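You operate a simulated robot arm through the tools that you are given. There is no shell and no other tool.

You run a simulated robot arm. Do the job below in one go: nothing can be reset, and whatever is moved stays where it is left.

TASK
Latch the open bottle in the steel ring and pump 3 shots of water into it.
Fine: swing the spout back over the drip tray. Set down upright: what you pick out.
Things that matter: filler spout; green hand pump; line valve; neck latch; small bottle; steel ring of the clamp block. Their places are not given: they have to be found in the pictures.

It is judged by the outcome, as a careful person would: the job done as asked, and still so three seconds after it is handed in. It fails if anything else is knocked over, pushed out of place, dropped, spilled or broken.

THE ROBOT
A 6-joint arm with a two-finger parallel gripper, fixed in place. Base frame: the origin is at the foot of the arm, x ahead of it, y to its left, z up; the work surface is at about z = 0.85. Lengths are in m, angles in rad, forces in N, time in s.
With the tool pointing down near the work surface it reaches from about 0.36 to 0.76 m from the base axis. Its first joint turns from -1.152 to 1.152 rad. Payload 2.45 kg.
The TCP is the grasp point between the finger pads, 0.024 m short of the fingertips. In the tool frame z runs along the fingers and y along their closing line. Largest opening 0.068 m; finger width 0.017, thickness 0.01; the body of the gripper, 0.04 by 0.07 m, starts 0.041 m behind the TCP.
Orientation is that of the tool frame in the base frame, as a unit quaternion [w, x, y, z]. With the fingers straight down and closing along the base's y, the tool's x points along the base's -x, its y along +y and its z along -z.

THE INTERFACE
- The arm moves only by the tool servo_tool. Its argument "deltas" is text: rows parted by semicolons, each of 7 numbers parted by spaces: the shift along the base's x, y, z in m, then the turn, a rotation vector about the base's x, y, z in rad, then the closure in counts, from 0 (fully open) to 255 (shut). In form: dx dy dz rx ry rz hand; .... A call has 1 to 20 rows; each row shifts and turns the commanded pose from where the row before left it. A row lasts 0.2 s, in which the tool goes at most 0.05 m and 0.15 rad; a call with a longer step from one row to the next is refused whole, and so is a gripper value outside its range. Where a pose cannot be reached the arm comes as near as it can. A force on the tool above 40 N (or 10 N above the force at the start of the call, whichever is more), or a blocked arm, ends the call early, and 0.2 s more pass. The fingers move at their own pace (about 0.108 m/s each) and stop on an object; they squeeze with about 39 N. The grip force told is the motor's: it shows also when the fingers shut on nothing. Time passes only in rows, and 0.2 s behind the last, so rows that do not move let the fingers close. It gives the time, the measured TCP pose, the force on the tool (base axes), the opening and the grip force at its end, in the units of the frame above (readings bear some noise), with the torque about the TCP (base axes, N m) and any sound that the robot's microphone picked up.
- Cameras (640 x 400 px; columns grow to the right, rows downward): "scene" is fixed at [0.1741, 0.4184, 1.4631]; the picture's right is [-0.69, -0.72, 0.00], its down [-0.43, 0.42, -0.80] and it looks along [0.58, -0.55, -0.60] (base axes); focal length 220 px, centre (320, 200). "wrist" rides on the gripper at [0.084, 0.011, -0.075] in the tool frame; the picture's right is [-0.13, 0.99, 0.00], its down [-0.60, -0.08, -0.79] and it looks along [-0.79, -0.10, 0.61] (tool axes); focal length 251 px, centre (320, 200).
- camera(camera): a new picture of that camera. The clock stands still meanwhile.
- measure_at(camera, pixels): for up to 12 pixels [column, row] of the newest picture of that camera ("zoom" is the newest enlarged one), the place [x, y, z] in the base frame of the surface seen there, good to about 0.002 m. The clock stands still meanwhile.
- close_up(camera, box): a new picture of the part [left, top, right, bottom] of that camera's present view, enlarged. The clock stands still meanwhile.
- job_done(): hands the job in; it is judged then, once.

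Unless the task says otherwise, let go and move clear before handing in.

The tools are called after "Request:" by a JSON object that holds its "name" and its "arguments". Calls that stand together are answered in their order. servo_tool: Moves the arm, as the interface text tells. Its arguments: {"type":"object","properties":{"deltas":{"type":"string"}},"required":["deltas"]} The other tools are called the same way: camera (camera) takes a picture; measure_at (camera, pixels) gives the place of the surface under pixels of a picture; close_up (camera, box) takes an enlarged picture of a part of a camera's view; job_done () hands the job in.

At the start:

```text
clock: 0.0
ee_pos: [0.4344, 0.0242, 1.3391]
tool_rot: [0.0, 0.001, 1.0, 0.0]
wrist_force: [0.2, -0.3, -0.3]
moment: [0.05, 0.0, 0.04]
opening: 0.068
finger_force: 0.2
```

scene: 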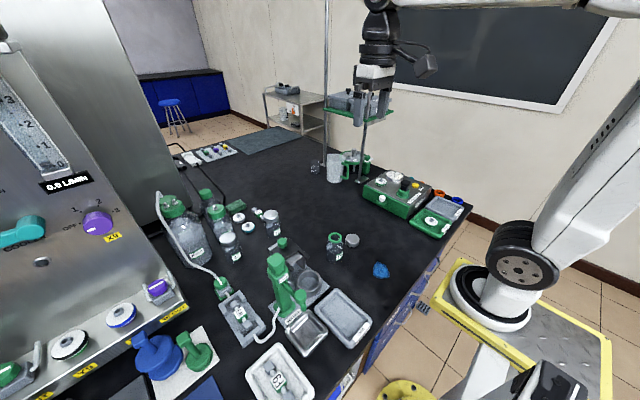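
wrist: 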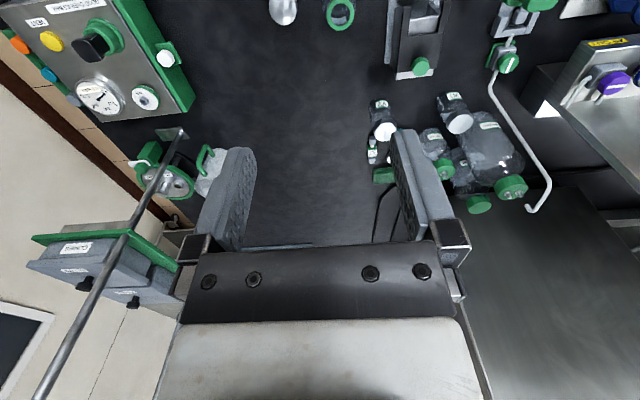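

The first pictures show a filling station around scene pixels (220-330, 240-380), with an open bottle near (335, 243). I'll enlarge these areas before moving.

Request:
{"name": "close_up", "arguments": {"camera": "scene", "box": [200, 220, 380, 350]}}

Request:
{"name": "close_up", "arguments": {"camera": "scene", "box": [140, 170, 320, 290]}}

Request:
{"name": "close_up", "arguments": {"camera": "scene", "box": [300, 160, 480, 290]}}

```text
3.08 times, centred on (290, 285) of scene
```

zoom: 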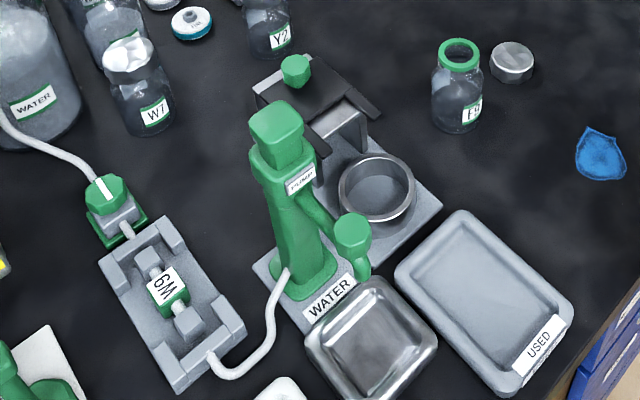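

```text
3.33 times, centred on (230, 230) of scene
```

zoom: 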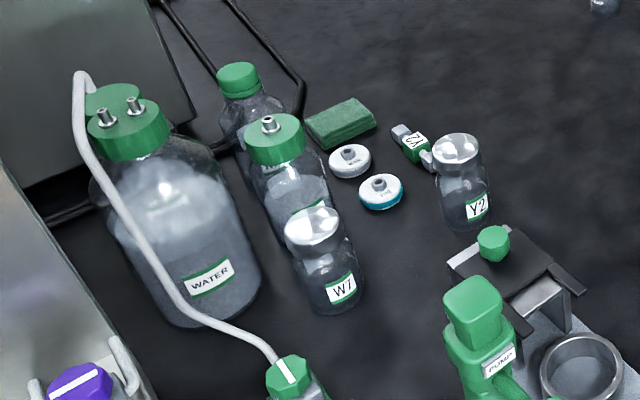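

```text
3.08 times, centred on (390, 225) of scene
```

zoom: 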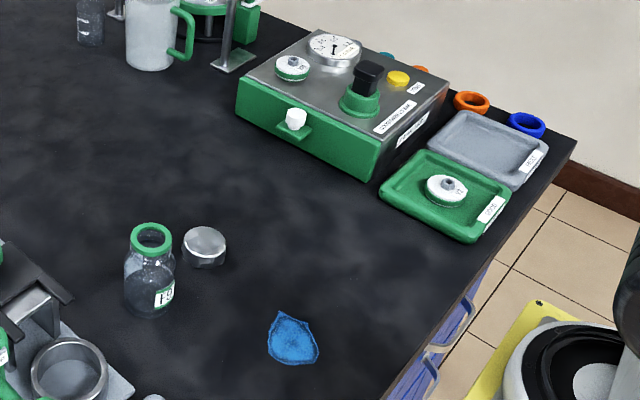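

The filling station shows the pump, the ring at zoom (378,190), the neck latch with a green knob at (296,70), the valve at (105,195), and the open bottle at (458,90). Next I'll zoom in tighter and measure these.

Request:
{"name": "close_up", "arguments": {"camera": "scene", "box": [260, 225, 360, 290]}}

Request:
{"name": "measure_at", "arguments": {"camera": "zoom", "pixels": [[480, 120], [480, 88], [480, 230], [480, 160], [220, 75], [200, 180], [330, 150], [150, 130], [290, 290], [340, 290], [390, 290], [420, 310]]}}

Request:
{"name": "measure_at", "arguments": {"camera": "scene", "pixels": [[334, 234], [334, 240], [334, 248], [335, 262], [283, 240], [278, 262], [300, 297], [311, 276], [299, 250], [229, 273], [220, 285], [352, 240]]}}

```text
6.15 times, centred on (310, 258) of scene
```

zoom: 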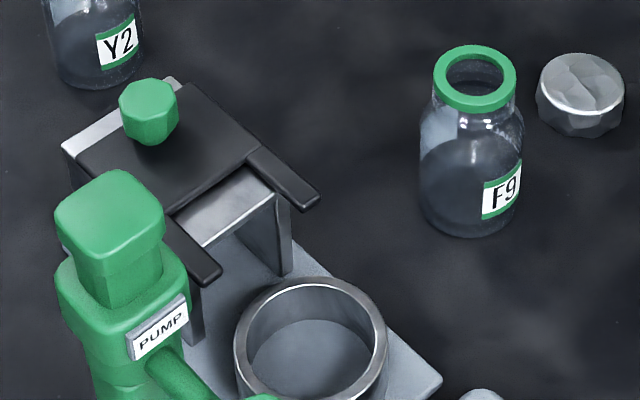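

```text
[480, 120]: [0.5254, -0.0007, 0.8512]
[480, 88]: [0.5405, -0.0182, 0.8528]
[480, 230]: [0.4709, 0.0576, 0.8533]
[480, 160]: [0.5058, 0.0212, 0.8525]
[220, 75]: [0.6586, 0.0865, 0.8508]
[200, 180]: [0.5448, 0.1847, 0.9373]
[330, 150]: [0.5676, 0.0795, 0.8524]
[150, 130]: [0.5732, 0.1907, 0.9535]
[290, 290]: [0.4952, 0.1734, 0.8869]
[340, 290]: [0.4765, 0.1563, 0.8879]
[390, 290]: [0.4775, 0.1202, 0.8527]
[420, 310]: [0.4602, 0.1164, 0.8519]
```

```text
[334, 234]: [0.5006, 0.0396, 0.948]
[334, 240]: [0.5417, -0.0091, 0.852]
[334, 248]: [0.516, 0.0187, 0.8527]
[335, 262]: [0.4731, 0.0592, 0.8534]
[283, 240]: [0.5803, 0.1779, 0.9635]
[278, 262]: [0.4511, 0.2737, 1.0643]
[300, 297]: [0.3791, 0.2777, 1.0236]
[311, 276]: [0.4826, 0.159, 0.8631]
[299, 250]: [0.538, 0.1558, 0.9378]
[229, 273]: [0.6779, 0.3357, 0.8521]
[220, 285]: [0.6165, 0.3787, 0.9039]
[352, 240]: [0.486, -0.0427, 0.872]
```

The latest zoom shows the bottle labelled F9 with a green rim centred near zoom (475,78), and the ring top centred near (312,345). I'll measure the rim, ring, latch, fork and pump head more finely.

Request:
{"name": "measure_at", "arguments": {"camera": "zoom", "pixels": [[439, 82], [475, 101], [511, 82], [476, 50], [240, 350], [310, 282], [382, 345], [150, 100], [145, 130], [315, 195], [210, 275], [110, 215]]}}

Request:
{"name": "measure_at", "arguments": {"camera": "zoom", "pixels": [[500, 205], [490, 215], [435, 385], [310, 380], [275, 150], [165, 225], [75, 150], [175, 85], [90, 195], [150, 195], [160, 330], [200, 390]]}}

Request:
{"name": "close_up", "arguments": {"camera": "scene", "box": [205, 260, 345, 350]}}

```text
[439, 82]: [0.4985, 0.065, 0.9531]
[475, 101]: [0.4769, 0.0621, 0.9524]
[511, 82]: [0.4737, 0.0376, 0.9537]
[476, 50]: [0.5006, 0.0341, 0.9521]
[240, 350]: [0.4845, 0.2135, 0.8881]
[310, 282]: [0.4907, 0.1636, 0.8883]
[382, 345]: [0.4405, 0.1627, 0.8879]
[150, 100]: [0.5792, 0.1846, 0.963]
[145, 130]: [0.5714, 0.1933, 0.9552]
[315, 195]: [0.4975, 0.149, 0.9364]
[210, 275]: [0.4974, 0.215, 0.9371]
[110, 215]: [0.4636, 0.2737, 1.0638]
```

```text
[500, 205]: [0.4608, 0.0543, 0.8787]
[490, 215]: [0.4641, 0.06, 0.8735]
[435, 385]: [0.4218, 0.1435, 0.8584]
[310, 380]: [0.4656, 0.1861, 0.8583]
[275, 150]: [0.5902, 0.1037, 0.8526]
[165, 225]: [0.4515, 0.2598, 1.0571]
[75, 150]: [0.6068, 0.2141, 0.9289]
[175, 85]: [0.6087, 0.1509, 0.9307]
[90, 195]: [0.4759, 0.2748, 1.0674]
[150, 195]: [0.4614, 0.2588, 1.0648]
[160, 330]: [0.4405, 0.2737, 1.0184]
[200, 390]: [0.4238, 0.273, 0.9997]
```

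```text
4.44 times, centred on (275, 305) of scene
```

zoom: 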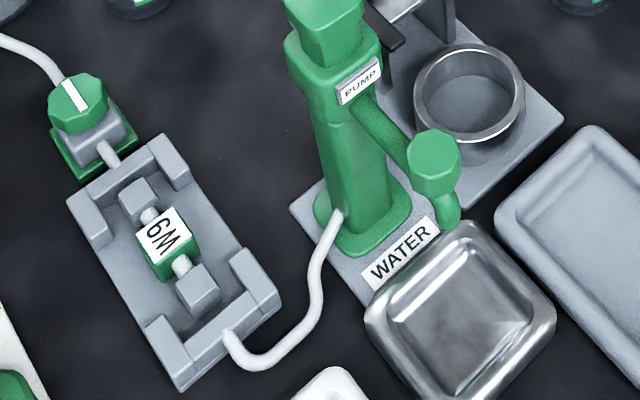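

This zoom shows the spout head at (433,165), the drip tray at (460,320), the pump body at (350,190), and the valve with its white mark at (75,95). I'll measure those.

Request:
{"name": "measure_at", "arguments": {"camera": "zoom", "pixels": [[433, 150], [415, 155], [455, 155], [433, 185], [447, 218], [400, 150], [365, 110], [350, 190], [360, 245], [325, 205], [460, 320], [470, 240]]}}

Request:
{"name": "measure_at", "arguments": {"camera": "zoom", "pixels": [[77, 100], [60, 95], [98, 95], [72, 80], [80, 115], [75, 125], [110, 155], [95, 145], [165, 240], [310, 20], [325, 50], [350, 20]]}}

Request:
{"name": "close_up", "arguments": {"camera": "scene", "box": [200, 265, 260, 305]}}

Request:
{"name": "close_up", "arguments": {"camera": "scene", "box": [255, 245, 335, 325]}}

```text
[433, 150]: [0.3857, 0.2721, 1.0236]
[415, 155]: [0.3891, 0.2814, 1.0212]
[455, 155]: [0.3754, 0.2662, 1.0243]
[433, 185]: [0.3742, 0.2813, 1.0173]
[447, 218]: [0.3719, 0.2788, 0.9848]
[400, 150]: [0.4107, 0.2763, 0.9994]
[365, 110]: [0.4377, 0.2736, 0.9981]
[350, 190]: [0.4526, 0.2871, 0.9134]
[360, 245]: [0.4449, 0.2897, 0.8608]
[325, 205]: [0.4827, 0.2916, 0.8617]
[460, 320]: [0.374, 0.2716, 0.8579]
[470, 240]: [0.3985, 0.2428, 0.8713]
```

```text
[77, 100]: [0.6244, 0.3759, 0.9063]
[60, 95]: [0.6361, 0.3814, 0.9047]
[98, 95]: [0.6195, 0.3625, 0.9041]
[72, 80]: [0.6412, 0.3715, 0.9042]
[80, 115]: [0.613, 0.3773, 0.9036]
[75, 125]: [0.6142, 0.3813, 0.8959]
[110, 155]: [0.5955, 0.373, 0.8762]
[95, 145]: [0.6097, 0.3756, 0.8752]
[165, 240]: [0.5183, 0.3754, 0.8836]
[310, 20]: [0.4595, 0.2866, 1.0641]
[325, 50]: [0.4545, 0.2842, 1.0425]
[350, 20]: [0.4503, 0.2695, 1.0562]
```

```text
10.00 times, centred on (230, 285) of scene
```

zoom: 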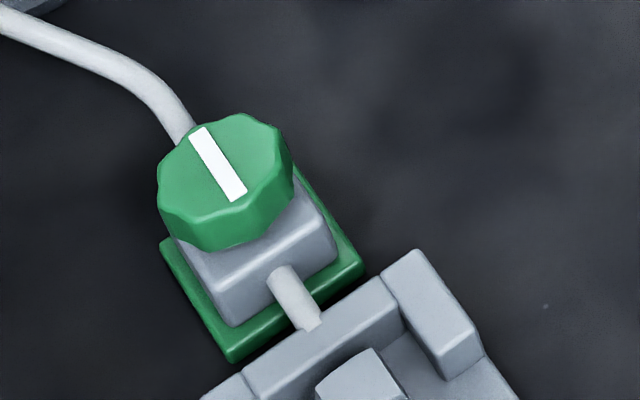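

```text
5.00 times, centred on (295, 285) of scene
```

zoom: 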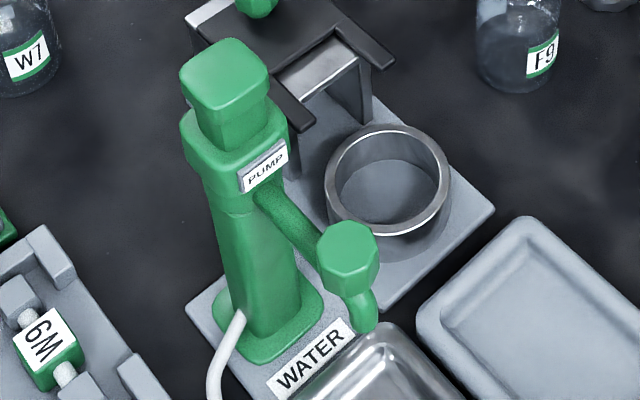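

The valve zoom shows its white mark running along the image from (200,130) to (238,198). I'll measure the mark's end points and the pipe stubs to judge whether the valve is open.

Request:
{"name": "close_up", "arguments": {"camera": "scene", "box": [200, 265, 260, 305]}}

Request:
{"name": "measure_at", "arguments": {"camera": "zoom", "pixels": [[199, 134], [238, 194], [182, 125], [312, 325], [280, 275], [250, 160], [180, 190], [230, 350], [350, 270], [165, 245], [215, 165], [160, 100]]}}

Request:
{"name": "close_up", "arguments": {"camera": "wrist", "box": [360, 0, 560, 210]}}

```text
10.00 times, centred on (230, 285) of scene
```

zoom: 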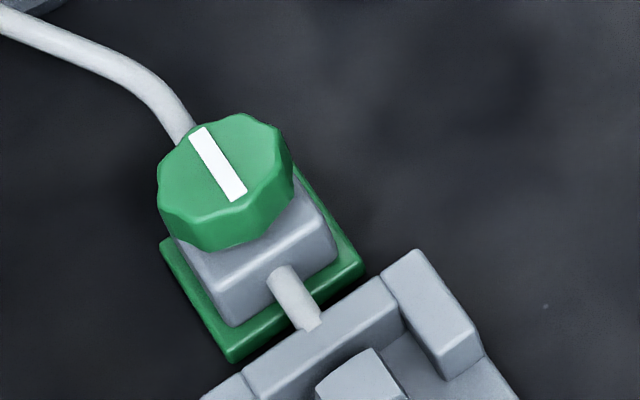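

```text
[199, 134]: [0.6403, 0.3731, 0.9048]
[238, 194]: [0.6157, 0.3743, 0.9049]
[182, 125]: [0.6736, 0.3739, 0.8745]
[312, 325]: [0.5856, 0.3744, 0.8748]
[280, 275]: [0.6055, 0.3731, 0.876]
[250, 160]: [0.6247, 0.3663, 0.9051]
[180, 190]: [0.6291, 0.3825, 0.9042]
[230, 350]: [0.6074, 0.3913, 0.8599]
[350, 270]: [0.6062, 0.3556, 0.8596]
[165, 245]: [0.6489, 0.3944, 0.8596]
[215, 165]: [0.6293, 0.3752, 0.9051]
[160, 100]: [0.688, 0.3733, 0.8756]
```

```text
1.90 times, centred on (460, 105) of wrist
```

zoom: 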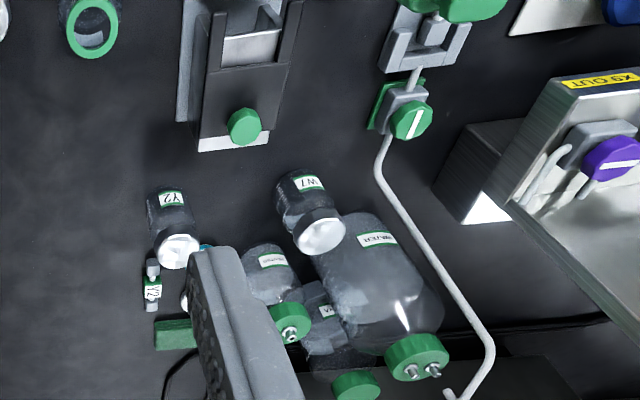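

The mark runs along x at y≈0.374, in line with the pipe stubs at y≈0.374, so the valve looks open. I'll check the hose end at the water bottle before moving on.

Request:
{"name": "close_up", "arguments": {"camera": "scene", "box": [145, 175, 235, 280]}}

Request:
{"name": "close_up", "arguments": {"camera": "scene", "box": [270, 225, 330, 265]}}

Request:
{"name": "measure_at", "arguments": {"camera": "zoom", "pixels": [[160, 100], [250, 145], [130, 130], [185, 165], [410, 225], [250, 275], [370, 195], [290, 130], [100, 240], [300, 260], [440, 290], [460, 170]]}}

```text
3.81 times, centred on (190, 228) of scene
```

zoom: 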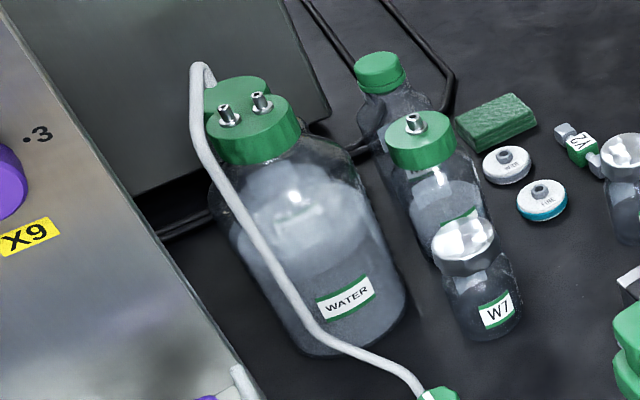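

```text
10.00 times, centred on (300, 245) of scene
```

zoom: 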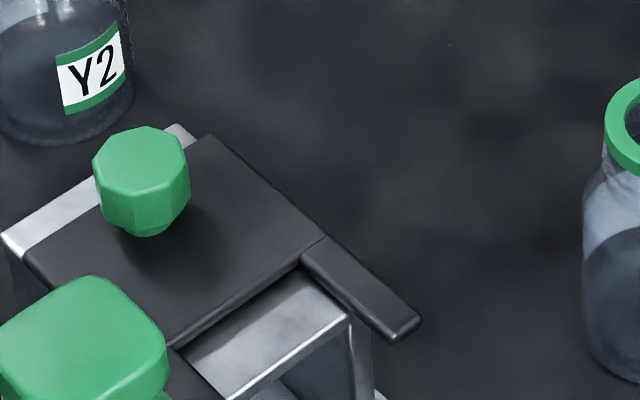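

```text
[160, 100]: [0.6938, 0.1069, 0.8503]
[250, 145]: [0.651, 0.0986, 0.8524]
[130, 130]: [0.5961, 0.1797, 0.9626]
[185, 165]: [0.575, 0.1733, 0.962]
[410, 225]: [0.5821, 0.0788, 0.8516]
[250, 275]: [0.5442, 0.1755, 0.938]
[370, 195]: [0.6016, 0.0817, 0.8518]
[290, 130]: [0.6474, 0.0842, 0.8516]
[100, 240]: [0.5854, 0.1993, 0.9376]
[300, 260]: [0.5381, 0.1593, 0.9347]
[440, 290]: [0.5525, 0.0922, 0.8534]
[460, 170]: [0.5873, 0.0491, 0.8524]
```

The latch plate and knob are clear in this zoom: the knob top is near (142,155) and the right fork arm's tip near (405,325). I'll measure a few more points there.

Request:
{"name": "measure_at", "arguments": {"camera": "zoom", "pixels": [[400, 322], [412, 318], [385, 325], [315, 250], [142, 130], [100, 160], [140, 183], [185, 158], [205, 140], [30, 255], [320, 235], [170, 340]]}}

Request:
{"name": "close_up", "arguments": {"camera": "scene", "box": [275, 255, 335, 295]}}

Request:
{"name": "measure_at", "arguments": {"camera": "zoom", "pixels": [[150, 50], [110, 50], [225, 120], [290, 115], [360, 180], [300, 240], [230, 200], [225, 210], [265, 130], [330, 230], [70, 130], [50, 60]]}}

```text
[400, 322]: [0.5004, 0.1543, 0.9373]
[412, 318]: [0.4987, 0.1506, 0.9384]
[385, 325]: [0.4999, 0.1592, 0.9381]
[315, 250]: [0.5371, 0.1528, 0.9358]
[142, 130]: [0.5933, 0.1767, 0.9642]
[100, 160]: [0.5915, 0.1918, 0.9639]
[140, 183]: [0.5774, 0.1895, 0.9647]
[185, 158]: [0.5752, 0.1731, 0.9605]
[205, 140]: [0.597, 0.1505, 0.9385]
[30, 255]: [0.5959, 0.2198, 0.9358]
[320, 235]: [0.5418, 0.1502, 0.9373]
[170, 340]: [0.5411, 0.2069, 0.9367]
```

```text
10.00 times, centred on (305, 275) of scene
```

zoom: 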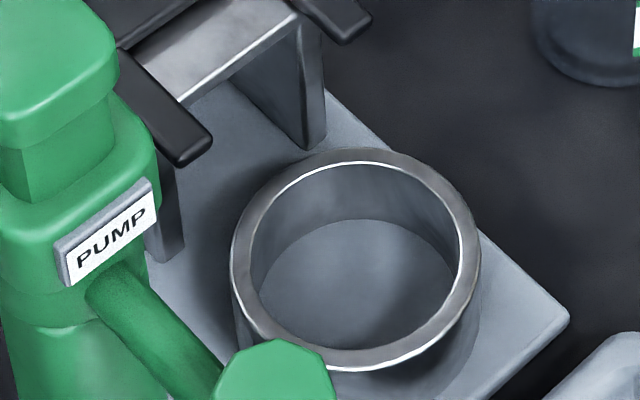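

```text
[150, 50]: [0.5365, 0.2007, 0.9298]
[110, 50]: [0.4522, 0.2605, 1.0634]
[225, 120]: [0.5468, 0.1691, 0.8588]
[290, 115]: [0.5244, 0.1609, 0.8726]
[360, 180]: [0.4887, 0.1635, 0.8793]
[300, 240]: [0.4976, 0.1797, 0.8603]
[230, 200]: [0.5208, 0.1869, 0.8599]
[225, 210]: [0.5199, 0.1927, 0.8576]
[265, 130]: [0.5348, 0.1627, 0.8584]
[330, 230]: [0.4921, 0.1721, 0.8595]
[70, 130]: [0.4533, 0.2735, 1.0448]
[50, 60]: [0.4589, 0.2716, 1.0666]
```

I have the latch plate centred at y≈0.185, with its arms ending at x≈0.498. Next I'll measure the ring's rim all round in the newest zoom to get its centre precisely.

Request:
{"name": "measure_at", "arguments": {"camera": "zoom", "pixels": [[240, 262], [472, 262], [355, 156], [355, 361], [285, 182], [430, 182], [270, 330], [440, 335], [350, 260], [350, 300], [560, 320], [320, 240]]}}

Request:
{"name": "close_up", "arguments": {"camera": "scene", "box": [315, 225, 375, 265]}}

Request:
{"name": "measure_at", "arguments": {"camera": "zoom", "pixels": [[140, 82], [200, 112], [262, 85], [200, 50], [155, 60], [245, 60], [155, 105], [245, 105], [210, 215], [120, 220], [200, 260], [380, 80]]}}

```text
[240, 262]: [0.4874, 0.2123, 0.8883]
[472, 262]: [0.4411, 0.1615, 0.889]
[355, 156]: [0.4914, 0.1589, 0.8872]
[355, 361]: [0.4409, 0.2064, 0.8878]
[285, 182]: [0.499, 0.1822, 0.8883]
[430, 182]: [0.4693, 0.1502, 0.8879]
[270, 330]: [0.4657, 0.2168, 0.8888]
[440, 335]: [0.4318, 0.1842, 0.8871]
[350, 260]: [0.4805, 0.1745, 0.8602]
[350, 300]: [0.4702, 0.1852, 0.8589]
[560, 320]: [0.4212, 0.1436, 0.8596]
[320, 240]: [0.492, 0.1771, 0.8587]
```

```text
10.00 times, centred on (345, 245) of scene
```

zoom: 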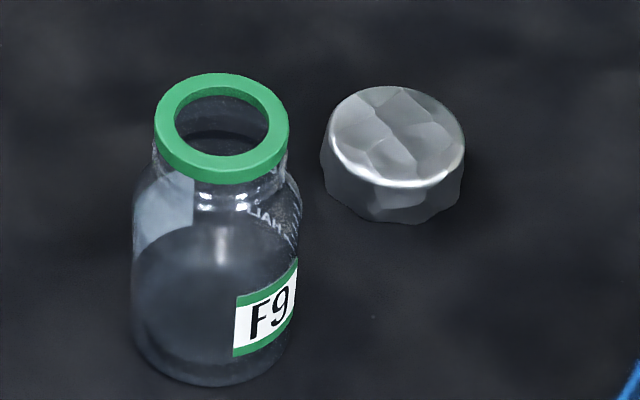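

```text
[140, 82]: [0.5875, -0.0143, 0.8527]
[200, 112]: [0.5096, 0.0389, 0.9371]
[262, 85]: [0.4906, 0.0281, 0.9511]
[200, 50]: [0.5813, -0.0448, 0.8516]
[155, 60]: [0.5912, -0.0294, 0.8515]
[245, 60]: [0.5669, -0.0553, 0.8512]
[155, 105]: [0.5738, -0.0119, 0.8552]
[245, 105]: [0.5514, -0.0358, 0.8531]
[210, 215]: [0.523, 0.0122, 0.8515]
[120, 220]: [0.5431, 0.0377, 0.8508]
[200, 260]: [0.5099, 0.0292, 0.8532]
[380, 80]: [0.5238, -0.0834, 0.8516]
```

This zoom shows the bottle's green rim as an ellipse centred near (222,125). I'll measure points on the green rim, the label and the cap.

Request:
{"name": "measure_at", "arguments": {"camera": "zoom", "pixels": [[164, 120], [279, 122], [222, 80], [222, 162], [182, 92], [265, 95], [182, 152], [262, 150], [285, 290], [240, 325], [390, 130], [265, 325]]}}

Request:
{"name": "measure_at", "arguments": {"camera": "scene", "pixels": [[341, 253], [342, 257], [330, 265], [336, 266], [344, 240], [352, 246], [381, 270]]}}

```text
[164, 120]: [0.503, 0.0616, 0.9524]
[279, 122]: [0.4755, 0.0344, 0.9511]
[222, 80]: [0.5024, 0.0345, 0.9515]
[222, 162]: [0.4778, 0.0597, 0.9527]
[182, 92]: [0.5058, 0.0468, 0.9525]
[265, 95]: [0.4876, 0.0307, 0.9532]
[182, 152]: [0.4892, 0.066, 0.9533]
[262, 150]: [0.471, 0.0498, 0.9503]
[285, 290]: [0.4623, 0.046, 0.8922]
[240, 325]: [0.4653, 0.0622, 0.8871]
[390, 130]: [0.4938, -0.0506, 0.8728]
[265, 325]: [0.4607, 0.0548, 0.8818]
```

```text
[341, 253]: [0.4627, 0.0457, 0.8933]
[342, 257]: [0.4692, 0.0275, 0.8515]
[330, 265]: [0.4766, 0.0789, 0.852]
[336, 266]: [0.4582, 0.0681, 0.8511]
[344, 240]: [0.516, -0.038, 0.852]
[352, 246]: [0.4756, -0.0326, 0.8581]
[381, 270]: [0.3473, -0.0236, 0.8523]
```

The bottle centre is about (0.489, 0.048), rim top z≈0.952 and base z≈0.8515. The ring centre is about (0.4655, 0.1845) with a floor at z≈0.859. I'll move above the bottle with open fingers and look with the wrist camera.

Request:
{"name": "servo_tool", "arguments": {"deltas": "0.0068 0.003 -0.034 0 0 0 0; 0.0068 0.003 -0.034 0 0 0 0; 0.0068 0.003 -0.034 0 0 0 0; 0.0068 0.003 -0.034 0 0 0 0; 0.0068 0.003 -0.034 0 0 0 0; 0.0068 0.003 -0.034 0 0 0 0; 0.0068 0.003 -0.034 0 0 0 0; 0.0070 0.0028 -0.034 0 0 0 0; 0 0 0 0 0 0 0"}}

Request:
{"name": "camera", "arguments": {"camera": "wrist"}}

Request:
{"name": "camera", "arguments": {"camera": "scene"}}

```text
clock: 2.0
ee_pos: [0.4903, 0.0482, 1.0647]
tool_rot: [-0.001, -0.001, 1.0, 0.0]
wrist_force: [0.6, 0.2, 0.6]
moment: [0.02, 0.0, -0.02]
opening: 0.0683
finger_force: 0.0
```

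```text
taken
```

wrist: 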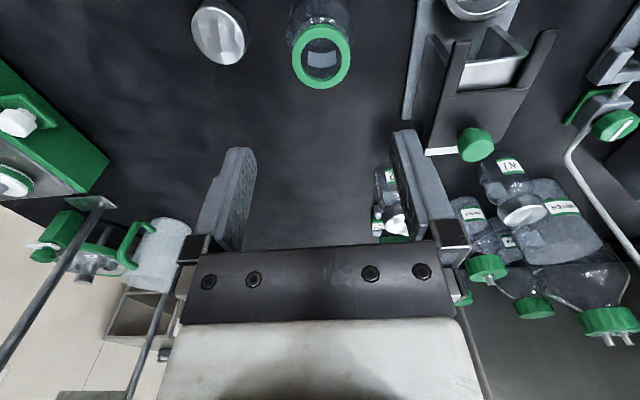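

```text
taken
```

scene: 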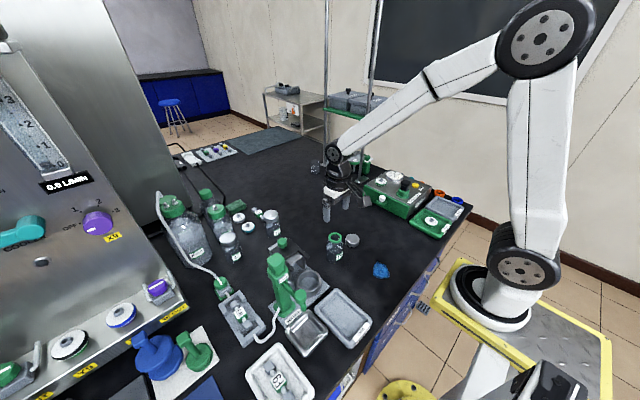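

The wrist picture (upside down: top is low) shows the rim ring centred near (322,56). I'll measure the rim again from this view, plus the latch fork and knob, to cross-check positions.

Request:
{"name": "close_up", "arguments": {"camera": "wrist", "box": [260, 0, 380, 100]}}

Request:
{"name": "measure_at", "arguments": {"camera": "wrist", "pixels": [[295, 58], [348, 56], [322, 84], [302, 76], [341, 76], [308, 29], [336, 29], [475, 140], [460, 45], [545, 35], [520, 90], [435, 90]]}}

```text
4.00 times, centred on (320, 50) of wrist
```

zoom: 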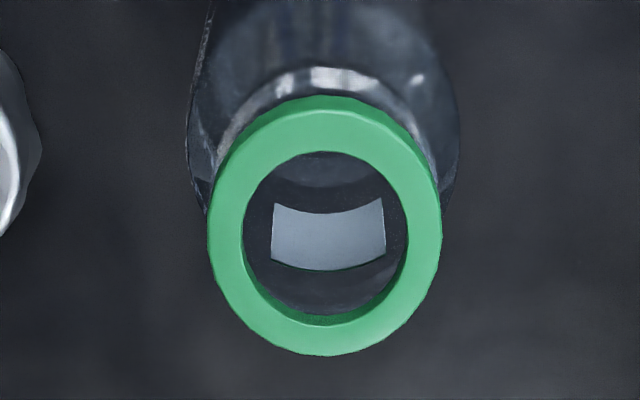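

```text
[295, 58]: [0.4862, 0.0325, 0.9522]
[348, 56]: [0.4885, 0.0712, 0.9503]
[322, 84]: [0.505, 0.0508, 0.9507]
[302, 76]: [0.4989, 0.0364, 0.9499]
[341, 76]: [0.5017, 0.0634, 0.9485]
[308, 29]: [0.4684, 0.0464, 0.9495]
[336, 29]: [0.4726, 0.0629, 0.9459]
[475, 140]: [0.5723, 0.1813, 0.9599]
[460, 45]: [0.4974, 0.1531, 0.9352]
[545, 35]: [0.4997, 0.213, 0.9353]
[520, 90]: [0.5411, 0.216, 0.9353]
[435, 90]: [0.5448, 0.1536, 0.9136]
```

The two views agree on a bottle centre near (0.488, 0.049), leaving about 6 mm clearance per finger. I'll descend with the fingers open to TCP z≈0.918, in two stages, watching the force.

Request:
{"name": "servo_tool", "arguments": {"deltas": "-0.0023 0.0005 -0.03 0 0 0 0; 0 0 -0.03 0 0 0 0; 0 0 -0.03 0 0 0 0; 0 0 -0.012 0 0 0 0; 0 0 0 0 0 0 0"}}

Request:
{"name": "camera", "arguments": {"camera": "wrist"}}

Request:
{"name": "close_up", "arguments": {"camera": "scene", "box": [300, 190, 390, 270]}}

```text
clock: 3.2
ee_pos: [0.4866, 0.0467, 0.9643]
tool_rot: [0.0, 0.0, 1.0, 0.001]
wrist_force: [0.0, -0.2, -0.1]
moment: [0.0, 0.0, 0.05]
opening: 0.0682
finger_force: 0.0
```

```text
taken
```

wrist: 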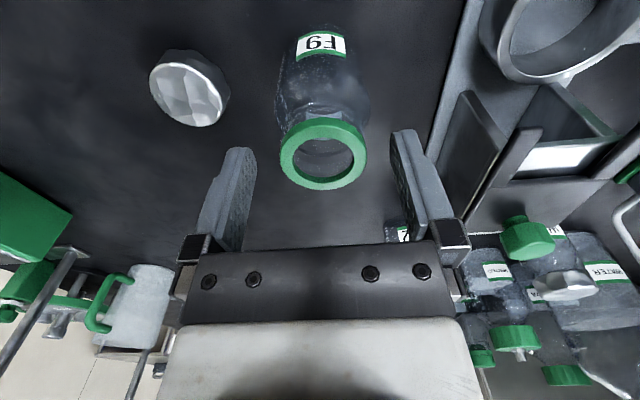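

```text
5.00 times, centred on (345, 230) of scene
```

zoom: 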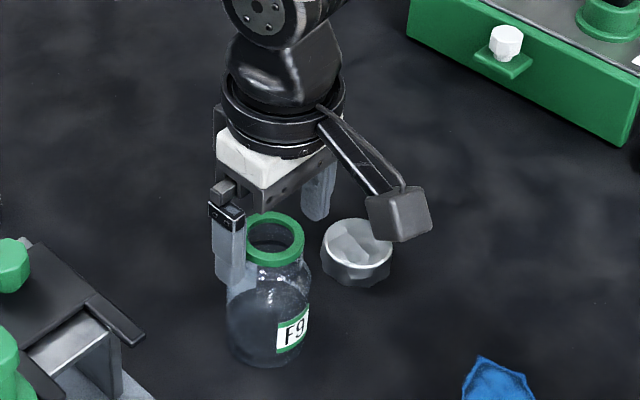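

Fingers straddle the rim evenly: rim spans columns 280–367 and the fingers' inner edges sit near 252 and 392. I'll go down 0.047 m more to the grasp height and then look.

Request:
{"name": "servo_tool", "arguments": {"deltas": "0 0 -0.016 0 0 0 0; 0 0 -0.016 0 0 0 0; 0 0 -0.015 0 0 0 0; 0 0 0 0 0 0 0"}}

Request:
{"name": "camera", "arguments": {"camera": "wrist"}}

Request:
{"name": "close_up", "arguments": {"camera": "scene", "box": [300, 190, 390, 270]}}

```text
clock: 4.2
ee_pos: [0.4876, 0.0482, 0.9178]
tool_rot: [0.0, 0.0, 1.0, -0.001]
wrist_force: [0.4, 0.0, -0.2]
moment: [0.02, 0.01, 0.05]
opening: 0.0678
finger_force: 0.1
```

```text
taken
```

wrist: 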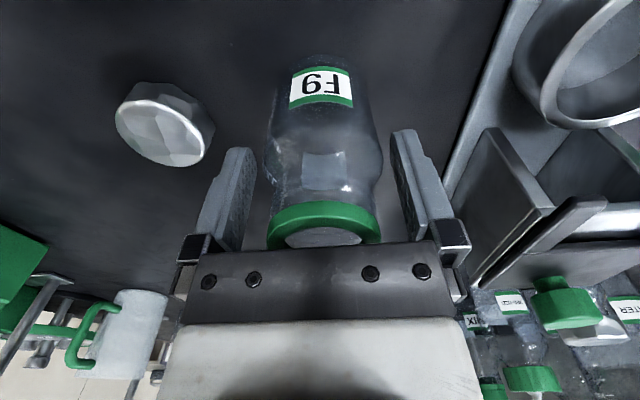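

```text
5.00 times, centred on (345, 230) of scene
```

zoom: 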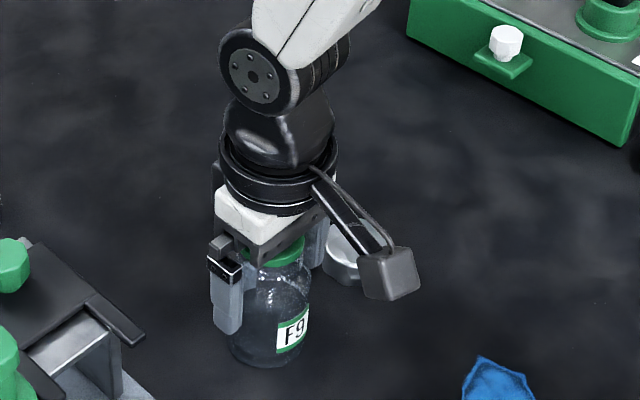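

The fingers stand either side of the bottle body with the palm just above the rim, and there is no contact force. I'll close on the bottle now without moving.

Request:
{"name": "servo_tool", "arguments": {"deltas": "0 0 0 0 0 0 40; 0 0 0 0 0 0 130; 0 0 0 0 0 0 130; 0 0 0 0 0 0 130"}}

Request:
{"name": "camera", "arguments": {"camera": "wrist"}}

```text
clock: 5.2
ee_pos: [0.4876, 0.0477, 0.9191]
tool_rot: [0.0, 0.0, 1.0, -0.001]
wrist_force: [0.5, -0.6, 0.9]
moment: [-0.03, -0.02, -0.02]
opening: 0.0543
finger_force: 38.8
```

```text
taken
```

wrist: 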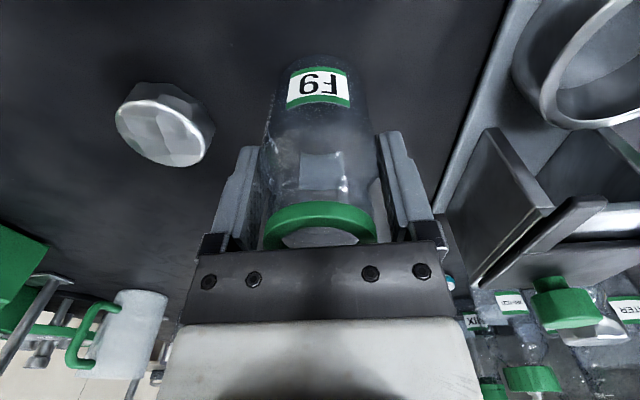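

The bottle is held (opening 0.0543, grip 38.8 N). I'll lift it straight up 0.10 m and check.

Request:
{"name": "servo_tool", "arguments": {"deltas": "0 0 0.01 0 0 0 130; 0 0 0.015 0 0 0 130; 0 0 0.025 0 0 0 130; 0 0 0.025 0 0 0 130; 0 0 0.025 0 0 0 130; 0 0 0 0 0 0 130"}}

Request:
{"name": "camera", "arguments": {"camera": "wrist"}}

Request:
{"name": "close_up", "arguments": {"camera": "scene", "box": [270, 190, 390, 270]}}

```text
clock: 6.6
ee_pos: [0.4866, 0.0489, 1.0175]
tool_rot: [-0.001, 0.0, 1.0, -0.001]
wrist_force: [0.0, -0.6, -1.7]
moment: [0.0, 0.0, -0.01]
opening: 0.0541
finger_force: 39.1
```

```text
taken
```

wrist: 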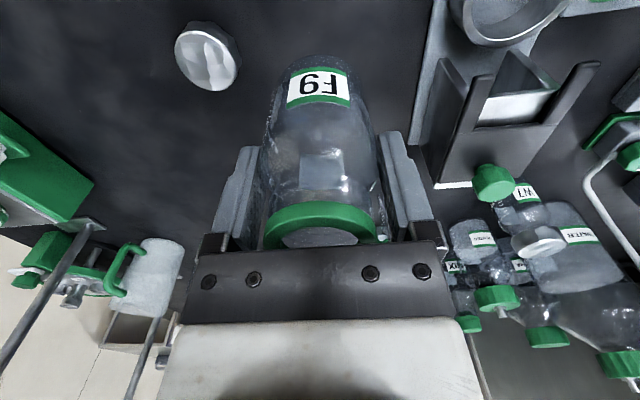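

```text
5.00 times, centred on (330, 230) of scene
```

zoom: 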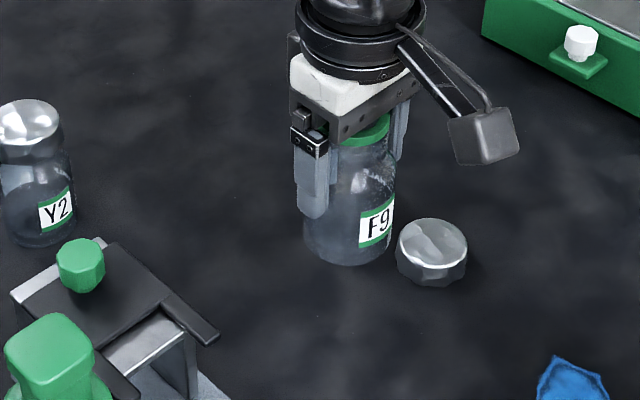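

The bottle hangs upright, its weight about 1.7 N. I'll measure the visible rim and label from both views to find the bottle's offset from the TCP before placing it.

Request:
{"name": "close_up", "arguments": {"camera": "wrist", "box": [240, 50, 400, 250]}}

Request:
{"name": "measure_at", "arguments": {"camera": "wrist", "pixels": [[320, 205], [320, 215], [320, 222], [270, 230], [372, 230], [285, 215], [355, 215], [320, 85], [300, 90], [340, 90], [320, 240], [310, 235]]}}

Request:
{"name": "close_up", "arguments": {"camera": "scene", "box": [320, 205, 360, 245]}}

```text
2.00 times, centred on (320, 150) of wrist
```

zoom: 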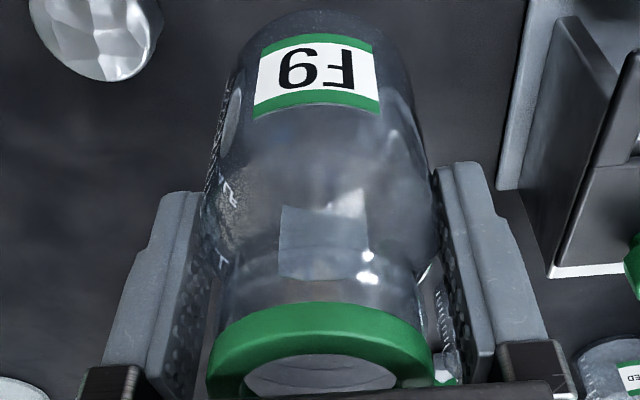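

```text
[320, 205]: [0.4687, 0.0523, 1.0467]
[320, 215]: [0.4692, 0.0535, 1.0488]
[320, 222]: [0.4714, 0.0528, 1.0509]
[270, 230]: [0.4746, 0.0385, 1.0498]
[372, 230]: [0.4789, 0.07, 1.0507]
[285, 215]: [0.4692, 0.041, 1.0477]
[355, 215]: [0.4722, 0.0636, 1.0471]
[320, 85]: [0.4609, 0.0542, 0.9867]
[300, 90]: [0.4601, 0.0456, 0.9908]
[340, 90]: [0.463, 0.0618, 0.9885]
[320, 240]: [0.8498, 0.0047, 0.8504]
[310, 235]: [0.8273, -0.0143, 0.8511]
```

```text
10.00 times, centred on (340, 225) of scene
```

zoom: 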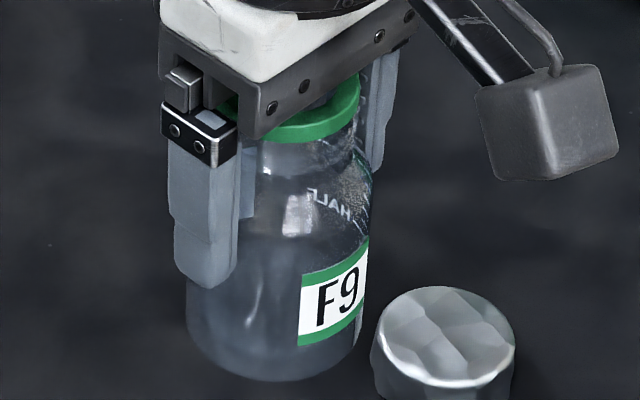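

The label face at x≈0.461 and rim edge at x≈0.469 put the bottle centre about 1–2 mm ahead of the TCP. I'll carry it at this height to above the ring, aiming the TCP at (0.464, 0.1845).

Request:
{"name": "servo_tool", "arguments": {"deltas": "-0.0038 0.0227 0 0 0 0 130; -0.0038 0.0227 0 0 0 0 130; -0.0038 0.0227 0 0 0 0 130; -0.0038 0.0227 0 0 0 0 130; -0.0038 0.0227 0 0 0 0 130; -0.0037 0.0225 0 0 0 0 130; 0 0 0 0 0 0 130; 0 0 0 0 0 0 130"}}

Request:
{"name": "camera", "arguments": {"camera": "wrist"}}

Request:
{"name": "close_up", "arguments": {"camera": "scene", "box": [250, 210, 350, 300]}}

```text
clock: 8.4
ee_pos: [0.4639, 0.1855, 1.0185]
tool_rot: [0.0, 0.0, 1.0, 0.0]
wrist_force: [0.6, -0.6, -0.3]
moment: [0.02, 0.04, 0.0]
opening: 0.0544
finger_force: 38.7
```

```text
taken
```

wrist: 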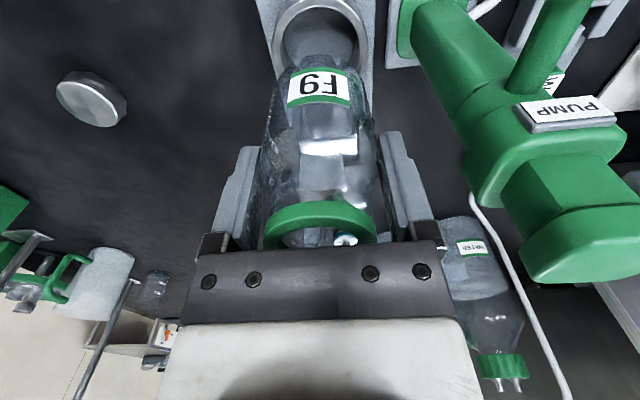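

```text
4.44 times, centred on (300, 255) of scene
```

zoom: 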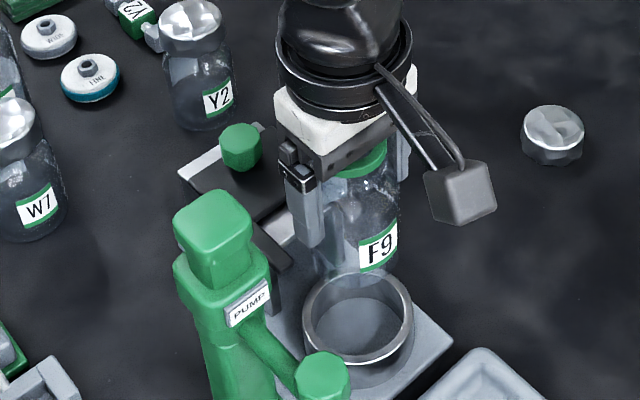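

Seen from the wrist, the ring (columns 272–366) is centred under the bottle. In the scene zoom, the bottle axis at column ~359 matches the ring's ~358. I'll lower until the base is just above the ring and check again.

Request:
{"name": "servo_tool", "arguments": {"deltas": "0 0 -0.02 0 0 0 130; 0 0 -0.02 0 0 0 130; 0 0 -0.015 0 0 0 130; 0 0 0 0 0 0 130"}}

Request:
{"name": "camera", "arguments": {"camera": "wrist"}}

Request:
{"name": "close_up", "arguments": {"camera": "scene", "box": [270, 220, 350, 300]}}

```text
clock: 9.4
ee_pos: [0.465, 0.1853, 0.963]
tool_rot: [0.0, 0.0, 1.0, -0.001]
wrist_force: [0.1, -0.5, -1.2]
moment: [-0.01, -0.02, -0.02]
opening: 0.0543
finger_force: 39.2
```

```text
taken
```

wrist: 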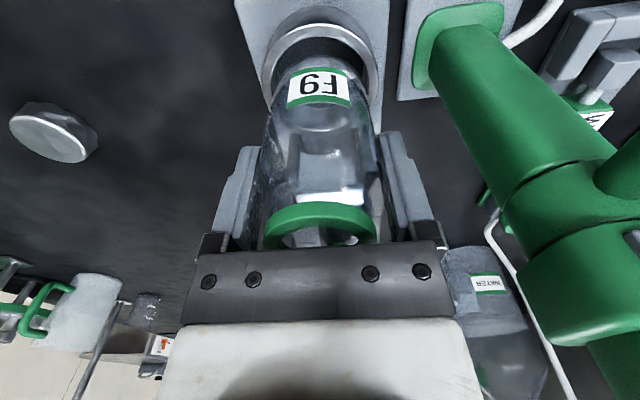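

```text
5.00 times, centred on (310, 260) of scene
```

zoom: 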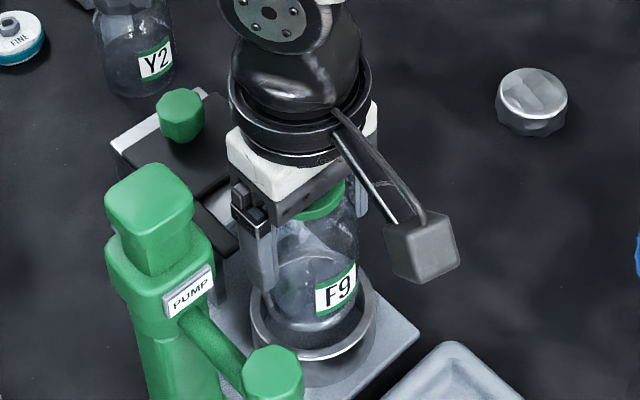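

The bottle's base is just above the ring mouth in both views. I'll zoom on both to check centring before it enters.

Request:
{"name": "close_up", "arguments": {"camera": "wrist", "box": [240, 0, 400, 110]}}

Request:
{"name": "close_up", "arguments": {"camera": "scene", "box": [285, 250, 335, 300]}}

```text
3.64 times, centred on (320, 55) of wrist
```

zoom: 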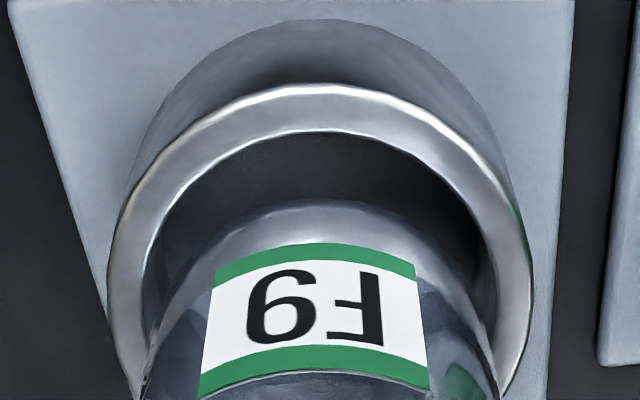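

```text
8.00 times, centred on (310, 275) of scene
```

zoom: 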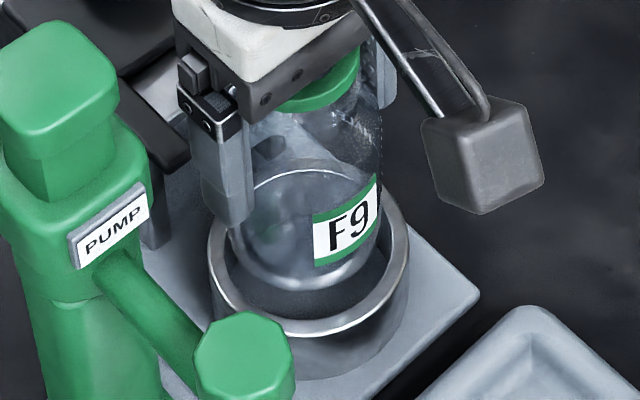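

The bottle is centred in the ring to about 1 mm in both views. I'll lower it slowly into the ring in small steps, stopping just above the floor.

Request:
{"name": "servo_tool", "arguments": {"deltas": "-0.0003 -0.0003 -0.008 0 0 0 130; 0 0 -0.008 0 0 0 130; 0 0 -0.008 0 0 0 130; 0 0 -0.006 0 0 0 130; 0 0 -0.004 0 0 0 130; 0 0 0 0 0 0 130"}}

Request:
{"name": "close_up", "arguments": {"camera": "scene", "box": [285, 250, 335, 300]}}

Request:
{"name": "camera", "arguments": {"camera": "wrist"}}

```text
clock: 10.8
ee_pos: [0.4644, 0.1842, 0.9286]
tool_rot: [0.0, 0.0, 1.0, 0.0]
wrist_force: [-0.5, 0.1, -2.4]
moment: [0.0, -0.03, -0.02]
opening: 0.0542
finger_force: 39.3
```

```text
8.00 times, centred on (310, 275) of scene
```

zoom: 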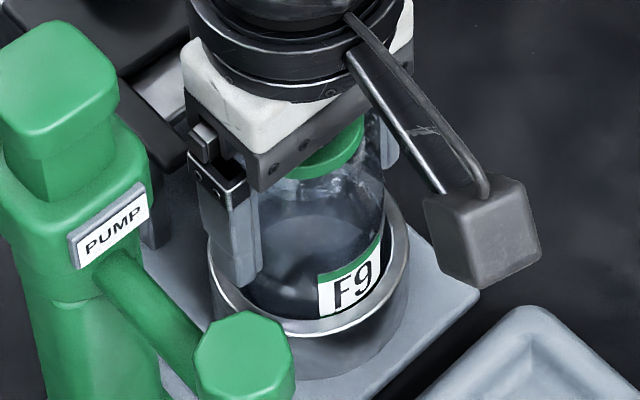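

```text
taken
```

wrist: 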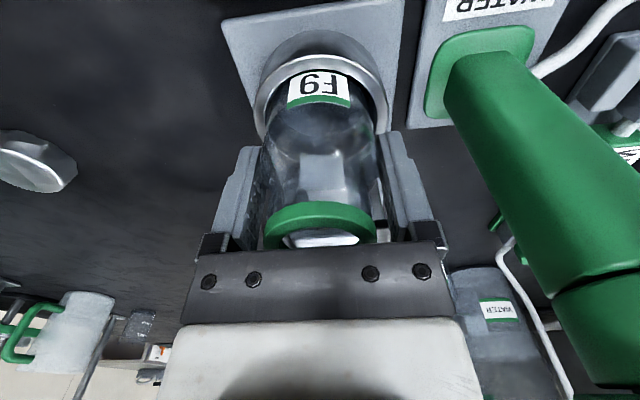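

The bottle is inside the ring, with its base about 3 mm above the floor by my numbers. I'll lower in 1 mm steps and watch for the contact force.

Request:
{"name": "servo_tool", "arguments": {"deltas": "0 0 -0.001 0 0 0 130; 0 0 -0.001 0 0 0 130; 0 0 0 0 0 0 130"}}

Request:
{"name": "servo_tool", "arguments": {"deltas": "0 0 -0.001 0 0 0 130; 0 0 0 0 0 0 130"}}

```text
clock: 11.6
ee_pos: [0.4644, 0.1846, 0.9262]
tool_rot: [0.0, 0.0, 1.0, 0.001]
wrist_force: [-0.1, 1.3, -0.7]
moment: [0.01, 0.01, 0.04]
opening: 0.0546
finger_force: 39.0
```

```text
clock: 12.2
ee_pos: [0.4647, 0.1849, 0.925]
tool_rot: [0.0, 0.0, 1.0, 0.0]
wrist_force: [0.1, -0.7, 0.0]
moment: [-0.04, 0.0, 0.01]
opening: 0.0542
finger_force: 39.4
```

Request:
{"name": "servo_tool", "arguments": {"deltas": "0 0 -0.001 0 0 0 130; 0 0 0 0 0 0 130"}}

```text
clock: 12.8
ee_pos: [0.4648, 0.1841, 0.9254]
tool_rot: [0.001, 0.001, 1.0, 0.0]
wrist_force: [-3.2, -1.6, 14.1]
moment: [-0.1, 0.23, 0.07]
opening: 0.0542
finger_force: 39.0
```

The upward force jumped to 14 N, so the bottle stands on the ring's floor. I'll ease off half a millimetre and open the fingers.

Request:
{"name": "servo_tool", "arguments": {"deltas": "0 0 0.0005 0 0 0 130; 0 0 0 0 0 0 60; 0 0 0 0 0 0 0; 0 0 0 0 0 0 0; 0 0 0 0 0 0 0"}}

Request:
{"name": "camera", "arguments": {"camera": "wrist"}}

Request:
{"name": "close_up", "arguments": {"camera": "scene", "box": [265, 230, 345, 300]}}

```text
clock: 14.0
ee_pos: [0.4648, 0.1849, 0.9254]
tool_rot: [0.0, 0.0, 1.0, -0.001]
wrist_force: [-0.3, 0.2, 0.0]
moment: [0.01, -0.02, 0.0]
opening: 0.0681
finger_force: 0.1
```

```text
taken
```

wrist: 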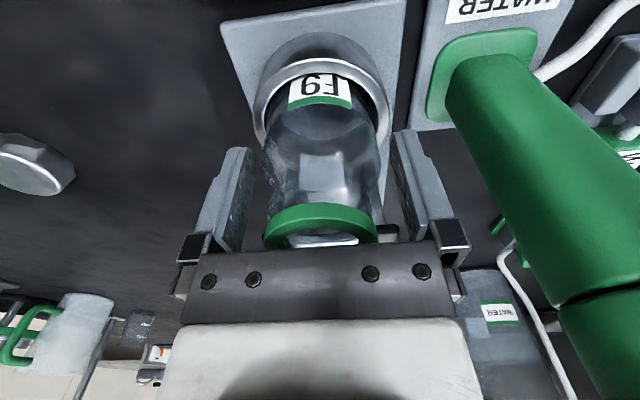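

```text
5.71 times, centred on (305, 265) of scene
```

zoom: 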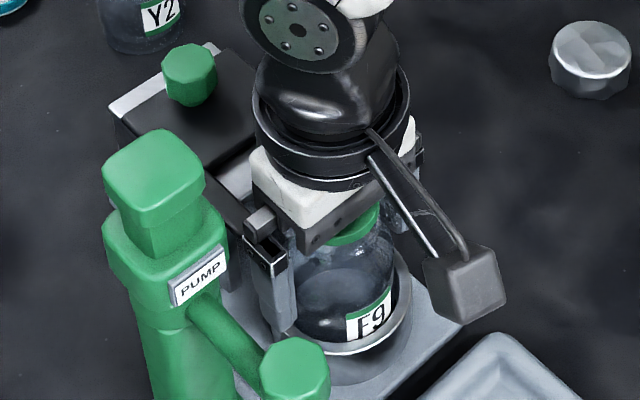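

The bottle is free and stands in the ring, with no force on the tool. I'll rise straight up 0.14 m to clear it.

Request:
{"name": "servo_tool", "arguments": {"deltas": "0 0 0.01 0 0 0 0; 0 0 0.02 0 0 0 0; 0 0 0.03 0 0 0 0; 0 0 0.04 0 0 0 0; 0 0 0.04 0 0 0 0; 0 0 0 0 0 0 0"}}

Request:
{"name": "camera", "arguments": {"camera": "wrist"}}

Request:
{"name": "close_up", "arguments": {"camera": "scene", "box": [265, 225, 345, 300]}}

```text
clock: 15.4
ee_pos: [0.465, 0.1834, 1.0657]
tool_rot: [0.0, 0.0, 1.0, 0.0]
wrist_force: [-0.9, -0.3, -0.8]
moment: [0.01, 0.0, 0.01]
opening: 0.068
finger_force: 0.1
```

```text
taken
```

wrist: 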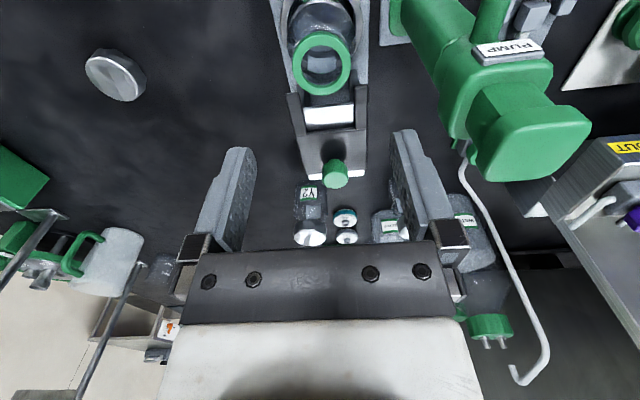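

```text
5.33 times, centred on (305, 262) of scene
```

zoom: 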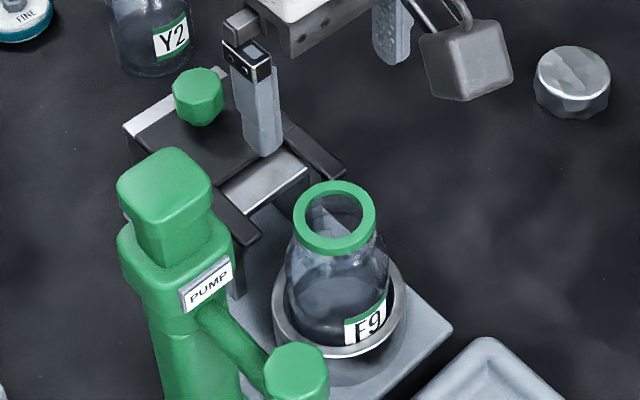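

The bottle stands upright in the ring, its rim centred near zoom (335,220). I'll measure the rim and the latch knob from this view.

Request:
{"name": "measure_at", "arguments": {"camera": "zoom", "pixels": [[300, 212], [371, 215], [335, 188], [335, 244], [312, 195], [360, 197], [312, 238], [360, 238], [198, 80], [182, 92], [215, 92], [330, 175]]}}

Request:
{"name": "measure_at", "arguments": {"camera": "wrist", "pixels": [[335, 165], [335, 180], [328, 173], [343, 173], [298, 110], [360, 110], [310, 145], [355, 145], [322, 88], [297, 62], [346, 62], [320, 36]]}}

```text
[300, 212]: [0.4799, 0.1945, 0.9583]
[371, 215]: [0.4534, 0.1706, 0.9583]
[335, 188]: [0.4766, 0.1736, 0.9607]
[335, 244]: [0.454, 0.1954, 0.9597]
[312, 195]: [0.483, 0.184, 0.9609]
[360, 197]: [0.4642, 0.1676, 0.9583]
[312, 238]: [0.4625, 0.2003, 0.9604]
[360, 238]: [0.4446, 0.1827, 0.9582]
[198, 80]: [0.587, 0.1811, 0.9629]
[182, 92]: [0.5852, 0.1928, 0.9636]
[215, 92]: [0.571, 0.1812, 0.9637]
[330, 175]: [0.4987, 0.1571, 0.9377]
```

```text
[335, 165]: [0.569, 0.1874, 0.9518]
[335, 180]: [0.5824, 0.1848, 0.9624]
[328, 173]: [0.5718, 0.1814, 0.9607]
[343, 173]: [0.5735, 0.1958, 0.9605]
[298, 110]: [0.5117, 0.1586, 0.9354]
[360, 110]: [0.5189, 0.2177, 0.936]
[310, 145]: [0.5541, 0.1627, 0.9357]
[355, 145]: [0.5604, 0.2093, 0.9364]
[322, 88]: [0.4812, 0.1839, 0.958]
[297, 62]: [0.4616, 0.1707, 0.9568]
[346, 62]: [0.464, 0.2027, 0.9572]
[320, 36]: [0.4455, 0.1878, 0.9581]
```

The rim centre measures (0.466, 0.184) and the latch knob centre about (0.583, 0.185), with its top at z≈0.963. I'll move over the knob and lower with open fingers.

Request:
{"name": "servo_tool", "arguments": {"deltas": "0.0298 0.0001 0 0 0 0 0; 0.0298 0.0001 0 0 0 0 0; 0.0298 0.0001 0 0 0 0 0; 0.0298 0.0002 0 0 0 0 0; 0 0 -0.03 0 0 0 0; 0 0 -0.03 0 0 0 0; 0 0 0 0 0 0 0"}}

Request:
{"name": "camera", "arguments": {"camera": "wrist"}}

Request:
{"name": "close_up", "arguments": {"camera": "scene", "box": [255, 200, 345, 270]}}

```text
clock: 17.0
ee_pos: [0.585, 0.1848, 1.0054]
tool_rot: [0.0, 0.0, 1.0, 0.0]
wrist_force: [-0.2, 0.2, -0.4]
moment: [-0.04, -0.02, -0.02]
opening: 0.0677
finger_force: 0.1
```

```text
taken
```

wrist: 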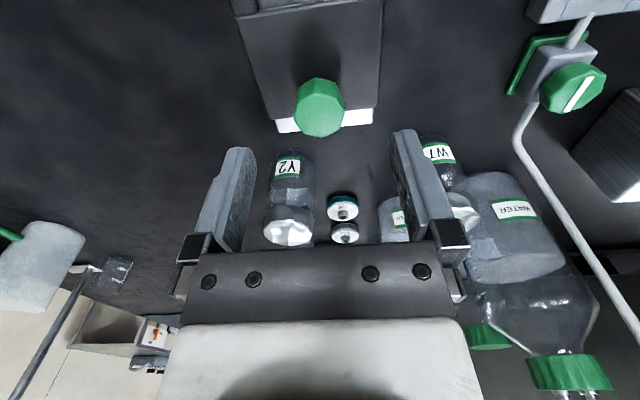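

```text
5.71 times, centred on (300, 235) of scene
```

zoom: 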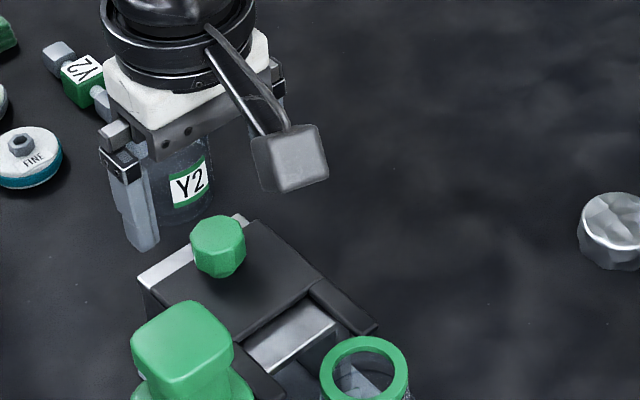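

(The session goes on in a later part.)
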